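You operate a simulated robot arm through the tools that you are given. There is no shell and no other tool. Be economical: measure what you need, move in short steps, check, and stop when the job is done.

You run a simulated robot arm. Do the job below in one go: nothing can be reset, and whatever is moved stays where it is left.

## Task
Put the washer back to a plain 20 mixed wash, but don't start it.
Fine: child lock off, extra rinse off, no delay; leave the machine on.

It is judged by the outcome, as a careful person would: the job done as asked, and still so three seconds after it is handed in. It fails if anything else is knocked over, pushed out of place, dropped, spilled or broken.

## Robot
A 6-joint arm with a two-finger parallel gripper, fixed in place. Base frame: the origin is at the foot of the arm, x ahead of it, y to its left, z up. Readings come in m, rad, newtons and seconds.
With the tool pointing down near the work surface it reaches from about 0.26 to 0.68 m from the base axis. Its first joint turns from -1.152 to 1.152 rad. Payload 2.9 kg.
Tool frame: the origin (TCP) lies between the finger pads and is the grasp point; the fingertips stand 0.03 m ahead of it; z points along the fingers, y is the line along which they close. Largest opening 0.11 m; finger width 0.02, thickness 0.01; the body of the gripper, 0.048 by 0.112 m, starts 0.055 m behind the TCP.
Orientation is that of the tool frame in the base frame, as a unit quaternion [x, y, z, w]. With the fingers straight down and closing along the base's y, the tool's x points along the base's -x, its y along +y and its z along -z.

## Interface
- The arm moves only by the tool servo_tool. Its argument "steps" is text: rows parted by semicolons, each of 7 numbers parted by spaces: the turn, a rotation vector about the base's x, y, z in rad, then the shift along the base's x, y, z in m, then the opening, from 0 (shut) to 1 (fully open). In form: ax ay az x y z hand; .... A call has 1 to 20 rows; each row shifts and turns the commanded pose from where the row before left it. Rows are played at 5 a second. More than 0.05 m and 0.15 rad between two rows, or a gripper value outside its range, and nothing of the call is played. A pose out of reach is approached as far as the arm can. The call stops where the force on the tool passes 40 N (or 10 N more than at its start, if that is more) or the arm is blocked; 0.2 s more then pass. The fingers move at their own pace (about 0.108 m/s each) and stop on an object; they squeeze with about 40 N. The grip force told is the motor's: it shows also when the fingers shut on nothing. Time passes only in rows, and 0.2 s behind the last, so rows that do not move let the fingers close. The reply holds the time, the measured pose of the TCP, the force on the tool along the base axes, the opening and the grip force, in the units named above and with some noise.
- Cameras (640 x 400 px; columns grow to the right, rows downward): "scene" is fixed at [0.0993, 0.4596, 1.3847]; the picture's right is [-0.46, -0.89, 0.00], its down [-0.50, 0.26, -0.82] and it looks along [0.73, -0.38, -0.57] (base axes); focal length 333 px, centre (320, 200). "wrist" rides on the gripper at [0.072, 0.017, -0.103] in the tool frame; the picture's right is [-0.23, 0.97, 0.00], its down [-0.76, -0.18, -0.62] and it looks along [-0.61, -0.14, 0.78] (tool axes); focal length 222 px, centre (320, 200).
- camera(camera): a new picture of that camera. No time passes.
- measure_at(camera, pixels): for up to 12 pixels [column, row] of the newest picture of that camera ("zoom" is the newest enlarged one), the place [x, y, z] in the base frame of the surface seen there, good to about 0.002 m. No time passes.
- inspect(camera, box): a new picture of the part [left, top, right, bottom] of that camera's present view, enlarged. No time passes.
- close_job(): hands the job in; it is judged then, once.

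Work in short steps. Measure before you move; look again where a grasp or a placing could have gone wrong, and mend it. You have 80 turns and 54 pictures in all, those below and enlarged ones among them. Open the gripper and draw the arm clear of the work before you hand the job in, unless the task says otherwise; then end with one line.

The tools are called after "Request:" as name(argument=value, ...) on one line, values as JSON. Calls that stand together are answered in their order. servo_tool: Moves the arm, as the interface text tells. Its arguments: {"type":"object","properties":{"steps":{"type":"string"}},"required":["steps"]} The other tools are called the same way: camera (camera) takes a picture; measure_at (camera, pixels) gives the place of the surface under pixels of a picture; inspect (camera, box) takes an enlarged picture of a part of a camera's view; close_job () hands the job in.

At the start:

```text
t: 0.0
tool_pos: [0.3548, -0.0911, 1.1055]
tool_rot: [0.0, 1.0, 0.0, 0.001]
wrist_force: [0.0, 0.4, -0.4]
grip_width: 0.1101
finger_force: 0.1
```

scene: 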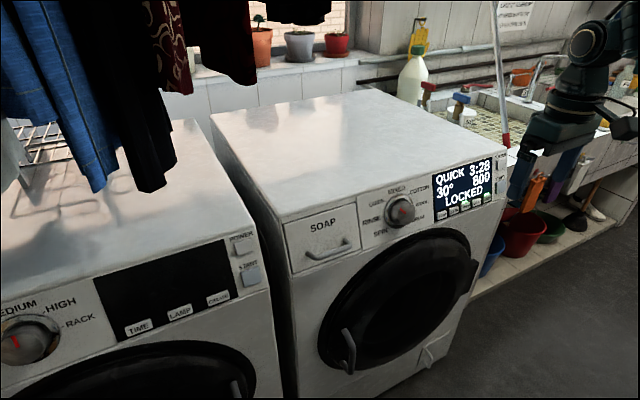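
wrist: 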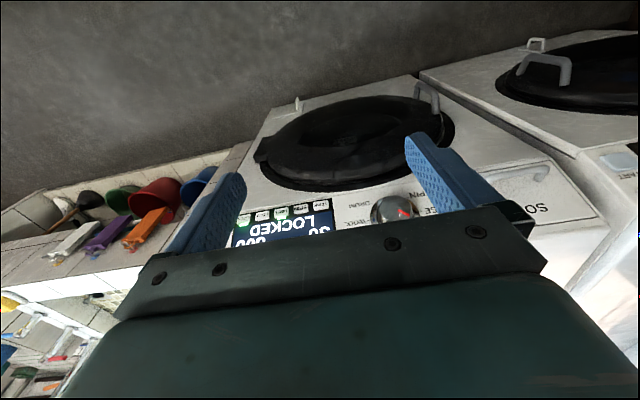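

The scene shows the washer panel with display LOCKED near (465,188) and a knob at (400,211). I enlarge the panel to read the labels.

Request:
inspect(camera="scene", box=[350, 140, 520, 246])

Request:
inspect(camera="wrist", box=[220, 170, 460, 260])

```text
3.76 times, centred on (435, 193) of scene
```

zoom: 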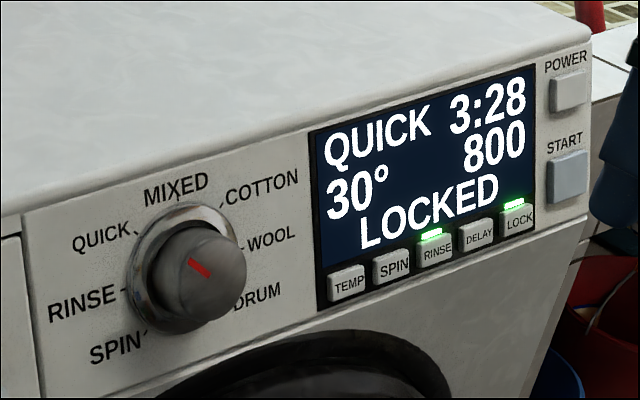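

```text
2.67 times, centred on (340, 215) of wrist
```

zoom: 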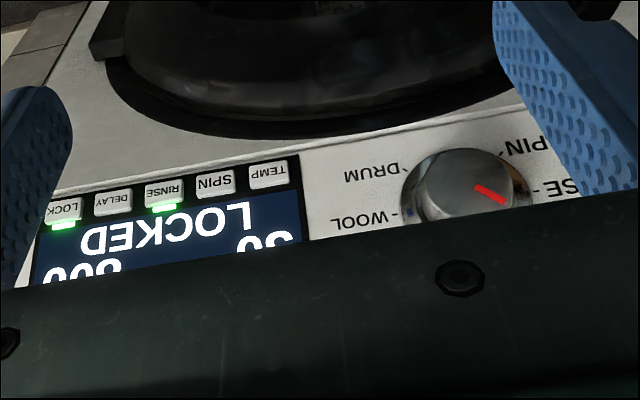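

The lock and rinse lights are on, and the knob is at QUICK. I'll measure the buttons, knob and panel points.

Request:
measure_at(camera="scene", pixels=[[487.9, 197.8], [477, 202.6], [465.9, 206.3], [453.9, 210.8], [442.1, 215.3], [500.7, 186.6], [406, 210], [402, 210], [429, 195], [428, 217], [366, 217], [394, 193]])

Request:
measure_at(camera="scene", pixels=[[458, 190], [486, 180], [440, 178], [501.2, 165], [399, 214], [395, 205], [410, 203], [412, 215], [388, 208], [380, 240], [440, 320], [320, 265]])

```text
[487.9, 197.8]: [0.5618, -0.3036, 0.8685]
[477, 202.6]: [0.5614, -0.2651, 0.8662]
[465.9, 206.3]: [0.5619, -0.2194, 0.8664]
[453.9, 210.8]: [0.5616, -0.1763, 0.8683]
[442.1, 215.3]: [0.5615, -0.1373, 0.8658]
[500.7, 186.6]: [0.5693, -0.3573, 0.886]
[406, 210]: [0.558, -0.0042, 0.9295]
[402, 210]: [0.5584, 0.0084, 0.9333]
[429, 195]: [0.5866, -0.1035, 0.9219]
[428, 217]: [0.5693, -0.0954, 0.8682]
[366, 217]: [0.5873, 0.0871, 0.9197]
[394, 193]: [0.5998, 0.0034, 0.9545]
```

```text
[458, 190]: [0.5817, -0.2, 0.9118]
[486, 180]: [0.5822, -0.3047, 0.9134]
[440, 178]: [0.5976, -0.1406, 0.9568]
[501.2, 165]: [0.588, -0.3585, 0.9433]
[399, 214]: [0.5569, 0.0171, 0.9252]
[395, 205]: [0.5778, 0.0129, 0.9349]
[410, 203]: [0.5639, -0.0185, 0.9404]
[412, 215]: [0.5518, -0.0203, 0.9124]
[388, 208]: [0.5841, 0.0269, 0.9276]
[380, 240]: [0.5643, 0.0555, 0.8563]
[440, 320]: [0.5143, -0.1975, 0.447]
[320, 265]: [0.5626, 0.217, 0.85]
```

The panel is tilted about 18° from vertical (outward normal ≈ [-0.953, 0, 0.303]), and the lock button is at [0.562,-0.304,0.868]. I turn the tool to point into the panel while staying in front of it, with the hand shut.

Request:
servo_tool(steps="0 -0.14 0 0.01 -0.02 0 0; 0 -0.14 0 0.01 -0.02 0 0; 0 -0.14 0 0.01 -0.02 -0.01 0; 0 -0.14 0 0.01 -0.02 -0.01 0; 0 -0.14 0 0.01 -0.02 -0.02 0; 0 -0.14 0 0.01 -0.02 -0.02 0; 0 -0.14 0 0.01 -0.02 -0.02 0; 0 -0.14 0 0.01 -0.02 -0.02 0; 0 -0.143 0 0.01 -0.02 -0.02 0")

Request:
camera(camera="scene")

Request:
camera(camera="wrist")

```text
t: 2.0
tool_pos: [0.4446, -0.2719, 0.9869]
tool_rot: [0.001, 0.806, -0.001, 0.591]
wrist_force: [0.2, -0.1, -1.0]
grip_width: 0.0
finger_force: 37.6
```

```text
49 pictures are left
```

scene: 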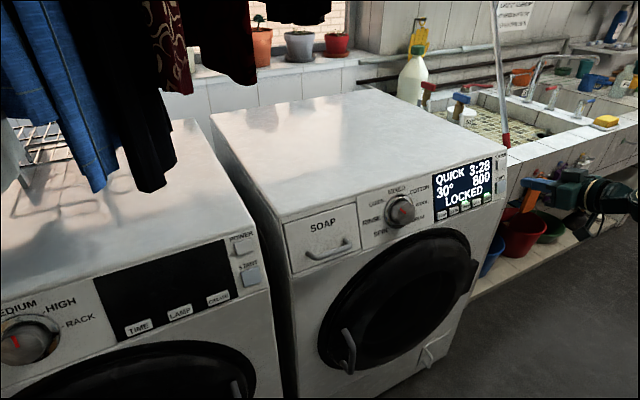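

```text
48 pictures are left
```

wrist: 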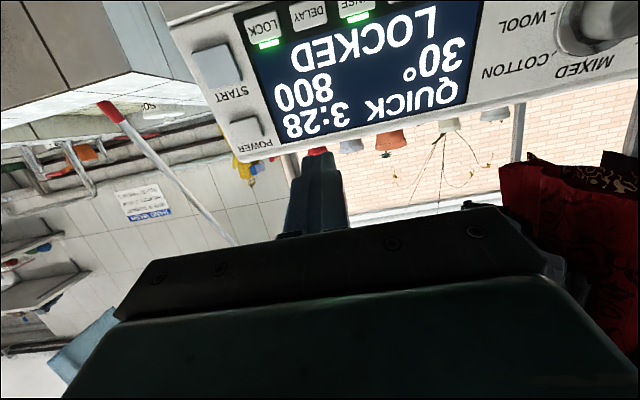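

The pose is good, and the wrist camera sees the buttons: LOCK at (262,27), DELAY (308,14). I measure LOCK, DELAY and START accurately here.

Request:
measure_at(camera="wrist", pixels=[[262, 26], [308, 14], [216, 70], [249, 20], [277, 34], [245, 127], [240, 30]])

```text
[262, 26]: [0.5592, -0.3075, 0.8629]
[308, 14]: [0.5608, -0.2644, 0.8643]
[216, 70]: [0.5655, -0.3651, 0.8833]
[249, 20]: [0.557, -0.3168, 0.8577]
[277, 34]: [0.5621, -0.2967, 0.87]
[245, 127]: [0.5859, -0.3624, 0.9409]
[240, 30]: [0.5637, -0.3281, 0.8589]
```

I move to 3 cm in front of LOCK.

Request:
servo_tool(steps="0 0 0 0.01 -0.012 -0.035 0; 0 0 0 0.02 -0.012 -0.035 0; 0 0 0 0.028 -0.011 -0.034 0; 0 0 0 0 0 0 0")

Request:
camera(camera="wrist")

```text
t: 3.0
tool_pos: [0.5036, -0.3073, 0.8828]
tool_rot: [0.0, 0.807, 0.0, 0.59]
wrist_force: [-0.6, -0.8, -0.6]
grip_width: 0.0
finger_force: 37.4
```

```text
47 pictures are left
```

wrist: 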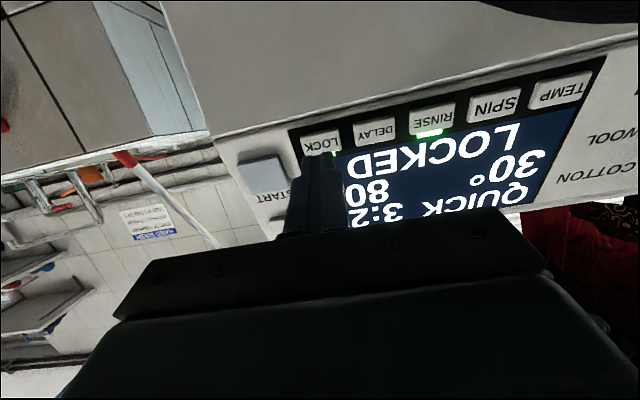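

Aligned with LOCK. I advance along the panel normal and press in small steps, then hold.

Request:
servo_tool(steps="0 0 0 0.0095 0 -0.003 0; 0 0 0 0.0095 0 -0.003 0; 0 0 0 0.0067 0 -0.0021 0; 0 0 0 0.0019 0 -0.0006 0; 0 0 0 0.0019 0 -0.0006 0; 0 0 0 0.0019 0 -0.0006 0")

Request:
camera(camera="scene")

```text
t: 4.4
tool_pos: [0.5343, -0.3065, 0.8712]
tool_rot: [0.0, 0.807, 0.0, 0.59]
wrist_force: [-1.7, 0.4, 0.9]
grip_width: 0.0002
finger_force: 37.5
```

```text
46 pictures are left
```

scene: 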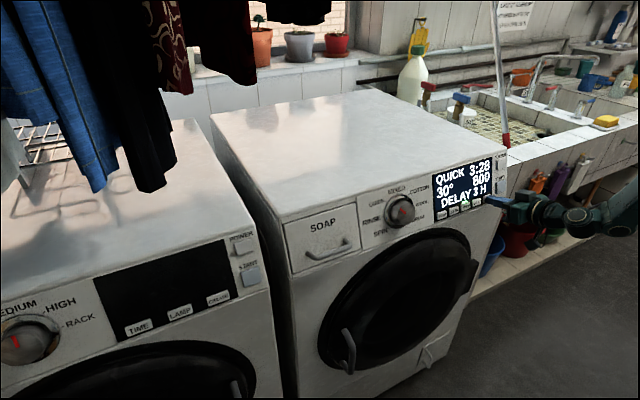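

The display now reads "DELAY 3 H" instead of LOCKED. I back off straight away and check the lights.

Request:
servo_tool(steps="0 0 0 -0.0095 0 0.003 0; 0 0 0 -0.0095 0 0.003 0; 0 0 0 -0.0095 0 0.003 0; 0 0 0 -0.0095 0 0.003 0")

Request:
camera(camera="wrist")

Request:
inspect(camera="scene", box=[350, 140, 520, 246])

```text
t: 5.4
tool_pos: [0.4955, -0.3067, 0.8844]
tool_rot: [0.0, 0.807, 0.0, 0.59]
wrist_force: [0.5, -0.7, -0.4]
grip_width: 0.0001
finger_force: 38.0
```

```text
45 pictures are left
```

wrist: 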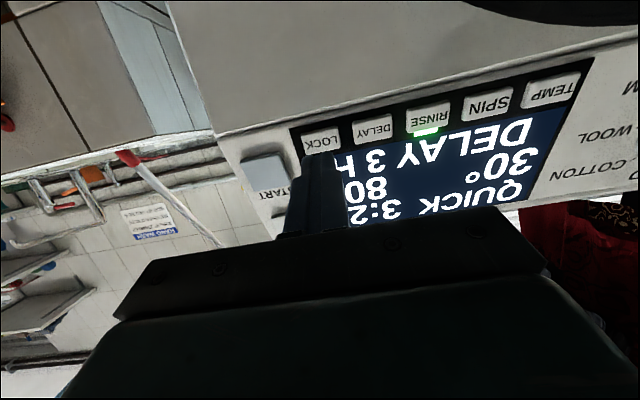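

```text
3.76 times, centred on (435, 193) of scene
```

zoom: 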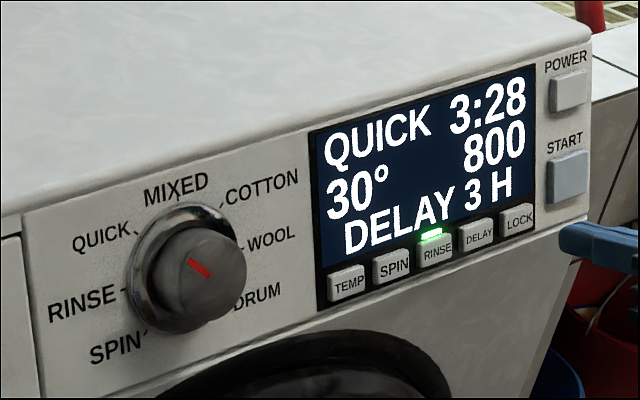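

The lock is off; a 3 h delay was underneath it, and the rinse light is still on. The dial comes next since it may reset options, so I move in front of it and open the hand.

Request:
servo_tool(steps="0 0 0 -0.02 0 0.006 0; 0 0 0 -0.01 0.045 0.012 0; 0 0 0 0 0.045 0.012 0; 0 0 0 0 0.045 0.012 0.3; 0 0 0 0 0.045 0.012 0.5; 0 0 0 0 0.045 0.012 0.8; 0 0 0 0 0.045 0.01 0.8; 0 0 0 0 0.037 0 0.8; 0 0 0 0 0 0 0.8")

Request:
camera(camera="wrist")

```text
t: 7.4
tool_pos: [0.4671, 0.0043, 0.9613]
tool_rot: [0.001, 0.806, 0.002, 0.592]
wrist_force: [-0.1, -1.1, 0.2]
grip_width: 0.0881
finger_force: 0.1
```

```text
43 pictures are left
```

wrist: 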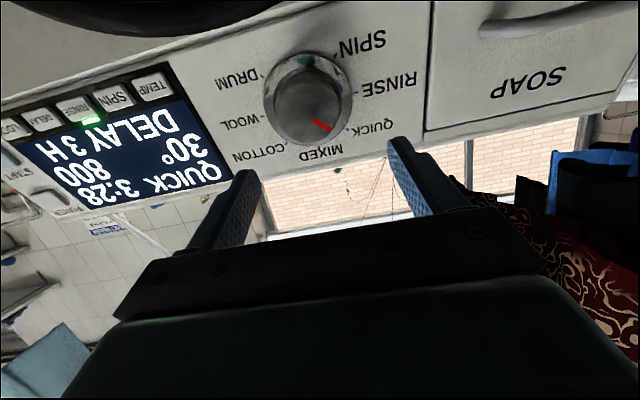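

The dial is clear at about (310,105). I enlarge it and measure its face and edges.

Request:
inspect(camera="wrist", box=[210, 20, 440, 170])

```text
2.67 times, centred on (325, 95) of wrist
```

zoom: 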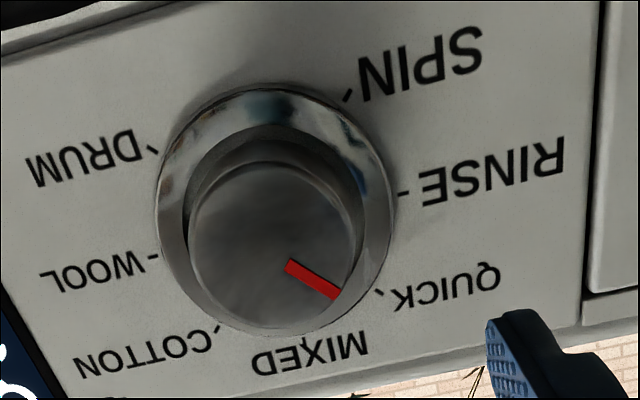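

Request:
measure_at(camera="zoom", pixels=[[271, 250], [196, 245], [347, 240], [262, 172], [278, 325], [347, 95], [152, 149], [402, 193], [155, 256], [378, 292], [215, 328], [306, 342]])

Request:
measure_at(camera="zoom", pixels=[[290, 265], [335, 295], [160, 215], [393, 190], [268, 95], [200, 230], [210, 190]])

```text
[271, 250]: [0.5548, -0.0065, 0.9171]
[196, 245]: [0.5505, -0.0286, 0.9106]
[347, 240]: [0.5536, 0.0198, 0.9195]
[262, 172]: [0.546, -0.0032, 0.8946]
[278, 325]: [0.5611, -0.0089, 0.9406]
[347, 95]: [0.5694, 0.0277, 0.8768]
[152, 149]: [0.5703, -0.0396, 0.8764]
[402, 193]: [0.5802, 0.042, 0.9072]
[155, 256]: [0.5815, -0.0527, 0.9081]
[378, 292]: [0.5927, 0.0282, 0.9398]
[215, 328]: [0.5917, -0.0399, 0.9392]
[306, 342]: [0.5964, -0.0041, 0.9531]
```

```text
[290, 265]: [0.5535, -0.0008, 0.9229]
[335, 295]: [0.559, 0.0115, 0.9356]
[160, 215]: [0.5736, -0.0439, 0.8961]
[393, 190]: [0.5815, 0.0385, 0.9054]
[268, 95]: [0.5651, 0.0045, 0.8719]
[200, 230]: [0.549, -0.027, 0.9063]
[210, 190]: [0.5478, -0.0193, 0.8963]
```

The tick marks give 45° spacing and a dial centre at [0.581,-0.0055,0.908], with the face 3 cm out at [0.5525,-0.0055,0.917] and radius about 0.025. I move in on the axis with the fingers on either side.

Request:
servo_tool(steps="0 0 0 0.0132 -0.005 -0.0125 0.8; 0 0 0 0.0132 -0.0048 -0.013 0.8; 0 0 0 0.0159 0 -0.005 0.8; 0 0 0 0.0159 0 -0.005 0.8; 0 0 0 0.0158 0 -0.0052 0.8; 0 0 0 0 0 0 0.8")

Request:
camera(camera="wrist")

```text
t: 8.8
tool_pos: [0.5409, -0.0092, 0.9197]
tool_rot: [0.0, 0.808, 0.0, 0.589]
wrist_force: [-1.2, -1.2, 0.0]
grip_width: 0.0881
finger_force: 0.0
```

```text
41 pictures are left
```

wrist: 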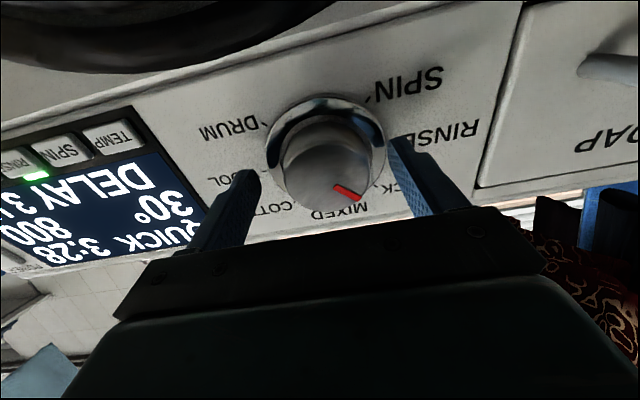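

The fingers straddle the knob; I nudge +y 3 mm to centre and close.

Request:
servo_tool(steps="0 0 0 0 0.003 0 0.7; 0 0 0 0 0 0 0.5; 0 0 0 0 0 0 0.4; 0 0 0 0 0 0 0.35; 0 0 0 0 0 0 0.35")

Request:
camera(camera="wrist")

```text
t: 10.0
tool_pos: [0.5411, -0.0049, 0.9186]
tool_rot: [0.0, 0.807, 0.0, 0.59]
wrist_force: [2.1, 2.0, 0.3]
grip_width: 0.0564
finger_force: 45.7
```

```text
40 pictures are left
```

wrist: 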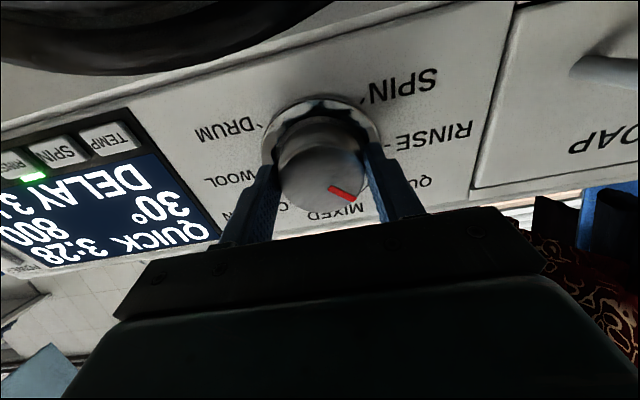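

The knob is gripped (width 0.056). I turn it clockwise about the panel axis, by 45° in 6 rows.

Request:
servo_tool(steps="0.1247 0 -0.0397 0 0 0 0.35; 0.1247 0 -0.0397 0 0 0 0.35; 0.1247 0 -0.0397 0 0 0 0.35; 0.1247 0 -0.0397 0 0 0 0.35; 0.1247 0 -0.0397 0 0 0 0.35; 0.1247 0 -0.0397 0 0 0 0.35; 0 0 0 0 0 0 0.35")

Request:
camera(camera="wrist")

Request:
camera(camera="scene")

```text
t: 11.6
tool_pos: [0.5414, -0.002, 0.9212]
tool_rot: [0.307, 0.745, 0.23, 0.546]
wrist_force: [15.2, 27.3, 5.4]
grip_width: 0.0562
finger_force: 45.4
```

```text
39 pictures are left
```

wrist: 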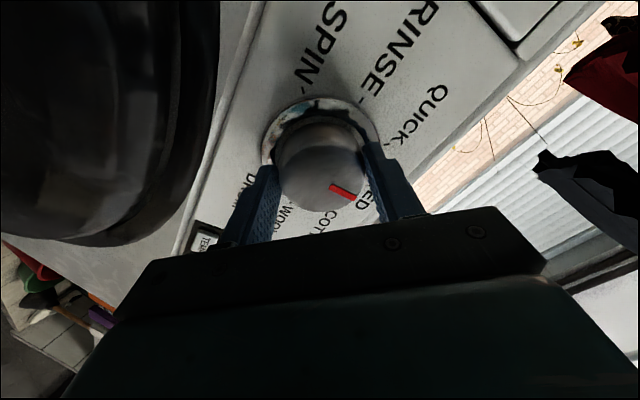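

```text
38 pictures are left
```

scene: 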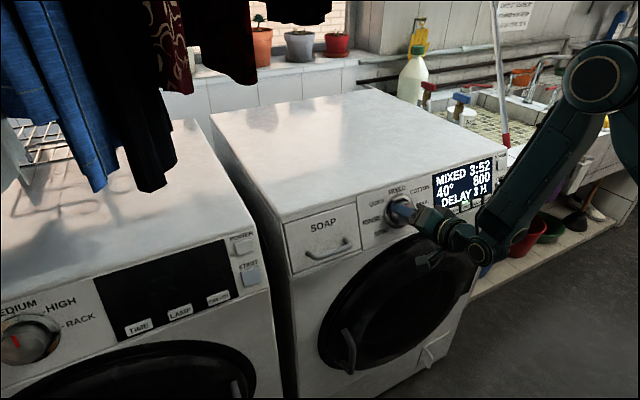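

The display reads MIXED, 40°. I open, withdraw straight back, then roll the tool back.

Request:
servo_tool(steps="0 0 0 0 0 0 0.6; 0 0 0 0 0 0 0.75; 0 0 0 0 0 0 0.75; 0 0 0 -0.019 0 0.006 0.75; 0 0 0 -0.019 0 0.006 0.75; 0 0 0 -0.019 0 0.006 0.75; -0.1247 0 0.0397 -0.005 0 0 0.5; -0.1247 0 0.0397 0 0 0 0.2; -0.1247 0 0.0397 0 0 0 0; -0.1247 0 0.0397 0 0 0 0; -0.1247 0 0.0397 0 0 0 0; -0.1247 0 0.0397 0 0 0 0; 0 0 0 0 0 0 0")

Request:
camera(camera="wrist")

Request:
inspect(camera="scene", box=[350, 140, 520, 246])

```text
t: 14.4
tool_pos: [0.4784, -0.0062, 0.9377]
tool_rot: [0.0, 0.807, -0.001, 0.59]
wrist_force: [0.5, 0.1, 0.0]
grip_width: 0.0
finger_force: 37.2
```

```text
37 pictures are left
```

wrist: 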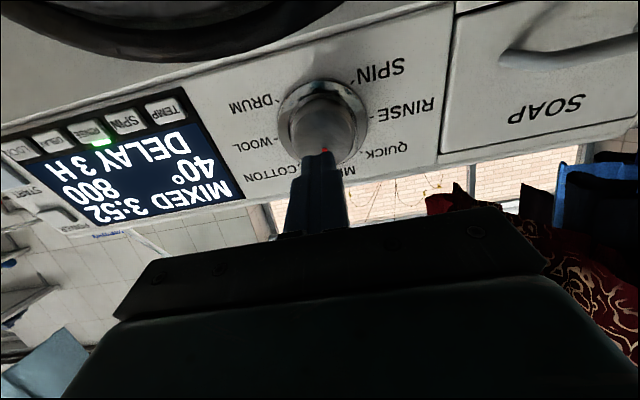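

```text
3.76 times, centred on (435, 193) of scene
```

zoom: 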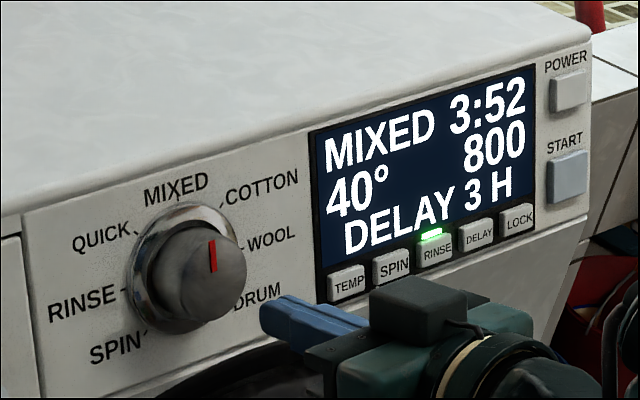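

MIXED is set and rinse and the 3 h delay are still on. TEMP is next: I measure the buttons from here (TEMP (164,110), SPIN (127,121), RINSE (90,133)).

Request:
measure_at(camera="wrist", pixels=[[164, 110], [127, 121], [89, 132], [52, 142]])

Request:
servo_tool(steps="0 0 0 0 -0.04 -0.015 0; 0 0 0 0 -0.045 -0.02 0; 0 0 0 0.01 -0.045 -0.02 0; 0 0 0 0.015 0 0 0; 0 0 0 0 0 0 0")

Request:
camera(camera="wrist")

```text
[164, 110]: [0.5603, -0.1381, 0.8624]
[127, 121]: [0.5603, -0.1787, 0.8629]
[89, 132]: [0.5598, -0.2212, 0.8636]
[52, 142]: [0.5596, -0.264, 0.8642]
```

```text
refused: row 3 steps farther than a row can; nothing moved
```

```text
35 pictures are left
```

wrist: 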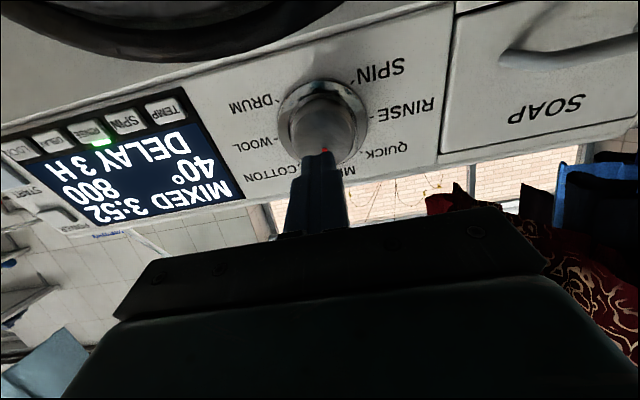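

The button positions match the expected ones, but the move was refused for too long a row. I redo it with smaller rows.

Request:
servo_tool(steps="0 0 0 0 -0.033 -0.015 0; 0 0 0 0 -0.033 -0.015 0; 0 0 0 0.005 -0.033 -0.015 0; 0 0 0 0.01 -0.032 -0.01 0; 0 0 0 0.01 0 0 0; 0 0 0 0 0 0 0")

```text
t: 15.8
tool_pos: [0.5045, -0.1383, 0.8816]
tool_rot: [0.001, 0.808, -0.001, 0.589]
wrist_force: [0.0, 0.5, -0.5]
grip_width: 0.0001
finger_force: 38.2
out of reach, approached as far as the arm can: row 1
```

In front of TEMP. I press once with the same stroke that worked on LOCK, and withdraw.

Request:
servo_tool(steps="0 0 0 0.0095 0 -0.003 0; 0 0 0 0.0095 0 -0.003 0; 0 0 0 0.0067 0 -0.0021 0; 0 0 0 0.0019 0 -0.0006 0; 0 0 0 0.0019 0 -0.0006 0; 0 0 0 -0.0105 0 0.0033 0; 0 0 0 -0.0095 0 0.003 0; 0 0 0 -0.0095 0 0.003 0")

Request:
inspect(camera="scene", box=[350, 140, 520, 246])

```text
t: 17.6
tool_pos: [0.5028, -0.1372, 0.8831]
tool_rot: [-0.001, 0.808, 0.0, 0.59]
wrist_force: [-0.1, 0.0, 0.5]
grip_width: 0.0001
finger_force: 37.7
```

```text
3.76 times, centred on (435, 193) of scene
```

zoom: 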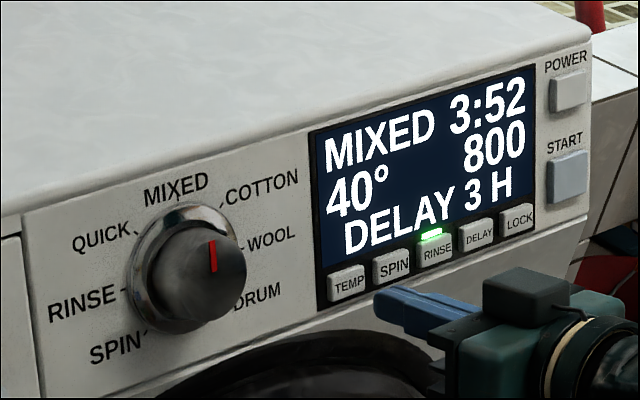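

Still 40°: the stroke was a little shorter than before. I press 3 mm deeper, then withdraw.

Request:
servo_tool(steps="0 0 0 0.0095 0 -0.003 0; 0 0 0 0.0095 0 -0.003 0; 0 0 0 0.0076 0 -0.0024 0; 0 0 0 0.0029 0 -0.0009 0; 0 0 0 0.0029 0 -0.0009 0; 0 0 0 -0.0134 0 0.0042 0; 0 0 0 -0.0095 0 0.003 0; 0 0 0 -0.0095 0 0.003 0")

Request:
inspect(camera="scene", box=[350, 140, 520, 246])

```text
t: 19.4
tool_pos: [0.5029, -0.1377, 0.8817]
tool_rot: [-0.001, 0.808, 0.0, 0.59]
wrist_force: [-0.1, 0.3, 0.3]
grip_width: 0.0
finger_force: 36.7
```

```text
3.76 times, centred on (435, 193) of scene
```

zoom: 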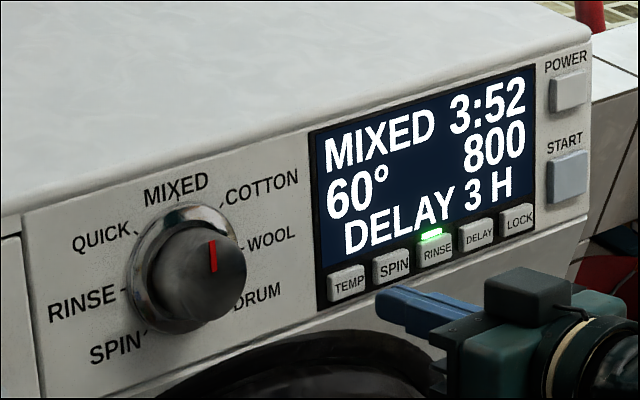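

The press stepped it to 60°. I press again the same way, shorter withdrawal not needed.

Request:
servo_tool(steps="0 0 0 0.0095 0 -0.003 0; 0 0 0 0.0095 0 -0.003 0; 0 0 0 0.0076 0 -0.0024 0; 0 0 0 0.0029 0 -0.0009 0; 0 0 0 0.0029 0 -0.0009 0; 0 0 0 -0.0134 0 0.0042 0; 0 0 0 -0.0095 0 0.003 0; 0 0 0 -0.0095 0 0.003 0")

Request:
inspect(camera="scene", box=[350, 140, 520, 246])

```text
t: 21.2
tool_pos: [0.5031, -0.1367, 0.8814]
tool_rot: [0.001, 0.807, -0.001, 0.591]
wrist_force: [-0.6, -0.8, 0.2]
grip_width: 0.0
finger_force: 38.3
```

```text
3.76 times, centred on (435, 193) of scene
```

zoom: 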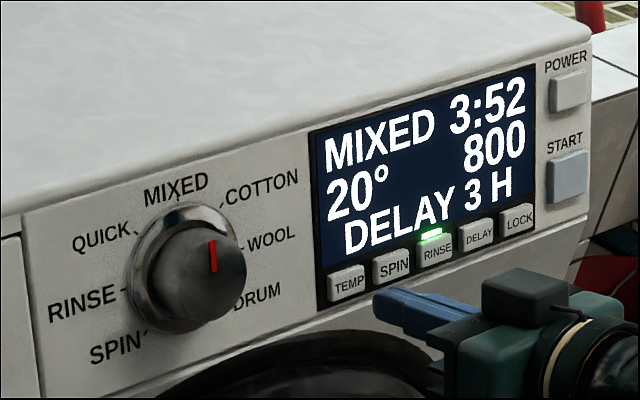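

20° is set. Now RINSE, at y = -0.2215: I shift -0.0845 in y and press it.

Request:
servo_tool(steps="0 0 0 0 -0.042 0 0; 0 0 0 0 -0.0425 0.0007 0; 0 0 0 0 0 0 0; 0 0 0 0.0095 0 -0.003 0; 0 0 0 0.0095 0 -0.003 0; 0 0 0 0.0076 0 -0.0024 0; 0 0 0 0.0029 0 -0.0009 0; 0 0 0 0.0029 0 -0.0009 0; 0 0 0 -0.0134 0 0.0042 0; 0 0 0 -0.0095 0 0.003 0; 0 0 0 -0.0095 0 0.003 0")

Request:
inspect(camera="scene", box=[350, 140, 520, 246])

```text
t: 23.6
tool_pos: [0.5018, -0.2222, 0.8834]
tool_rot: [0.001, 0.808, -0.001, 0.59]
wrist_force: [-0.6, -0.5, 0.1]
grip_width: 0.0
finger_force: 38.1
```

```text
3.76 times, centred on (435, 193) of scene
```

zoom: 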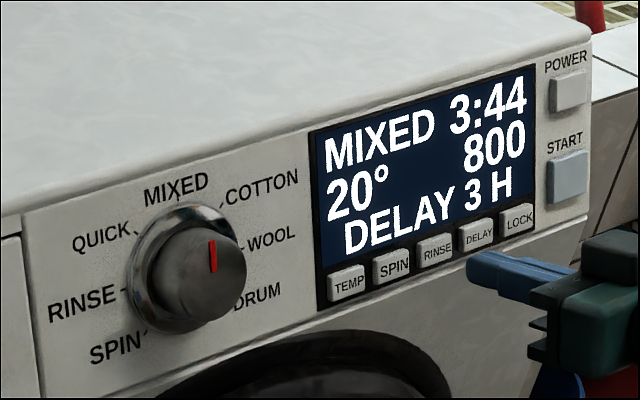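

Rinse is off. Next DELAY at y = -0.2643: shift -0.0425 and press once.

Request:
servo_tool(steps="0 0 0 0 -0.0425 0.0003 0; 0 0 0 0 0 0 0; 0 0 0 0.0095 0 -0.003 0; 0 0 0 0.0095 0 -0.003 0; 0 0 0 0.0076 0 -0.0024 0; 0 0 0 0.0029 0 -0.0009 0; 0 0 0 0.0029 0 -0.0009 0; 0 0 0 -0.0134 0 0.0042 0; 0 0 0 -0.0095 0 0.003 0; 0 0 0 -0.0095 0 0.003 0")

Request:
inspect(camera="scene", box=[350, 140, 520, 246])

```text
t: 25.8
tool_pos: [0.5039, -0.2629, 0.8825]
tool_rot: [0.0, 0.808, 0.0, 0.589]
wrist_force: [-0.5, -0.5, 0.2]
grip_width: 0.0002
finger_force: 37.7
```

```text
3.76 times, centred on (435, 193) of scene
```

zoom: 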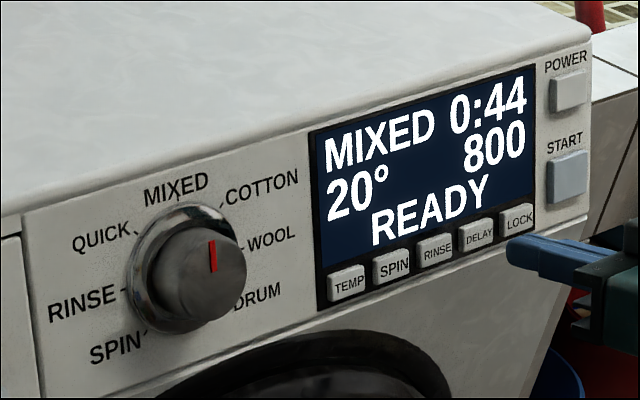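

The display reads MIXED 20°, READY, with no lights on. I draw back well clear, then open the hand.

Request:
servo_tool(steps="0 0 0 -0.03 0 0.01 0; 0 0 0 -0.03 0.02 0.03 0; 0 0 0 -0.02 0.02 0.03 0; 0 0 0 -0.01 0.02 0.03 0; 0 0 0 0 0.02 0.03 0.5; 0 0 0 0 0 0 0.8; 0 0 0 0 0 0 0.8")

Request:
camera(camera="scene")

```text
t: 27.4
tool_pos: [0.4132, -0.1832, 1.0146]
tool_rot: [0.0, 0.807, 0.001, 0.59]
wrist_force: [-0.5, -0.2, -0.5]
grip_width: 0.088
finger_force: 0.0
```

```text
29 pictures are left
```

scene: 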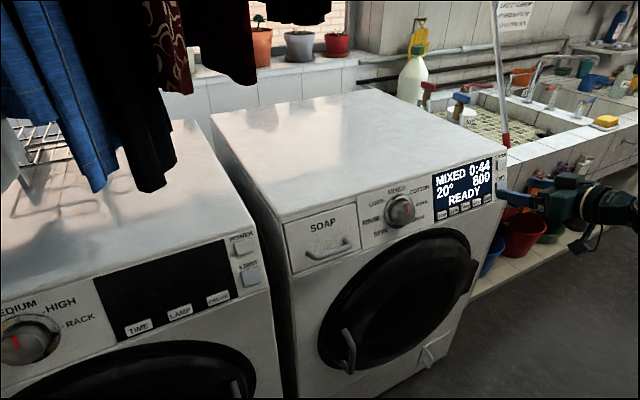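

The display still shows MIXED 20° READY, and the arm is clear with the hand open. I hand the job in.

Request:
close_job()

```text
The job is handed in.
```

The washer is on and set to a mixed wash at 20°, with child lock, extra rinse and delay all off; it shows READY and was not started.
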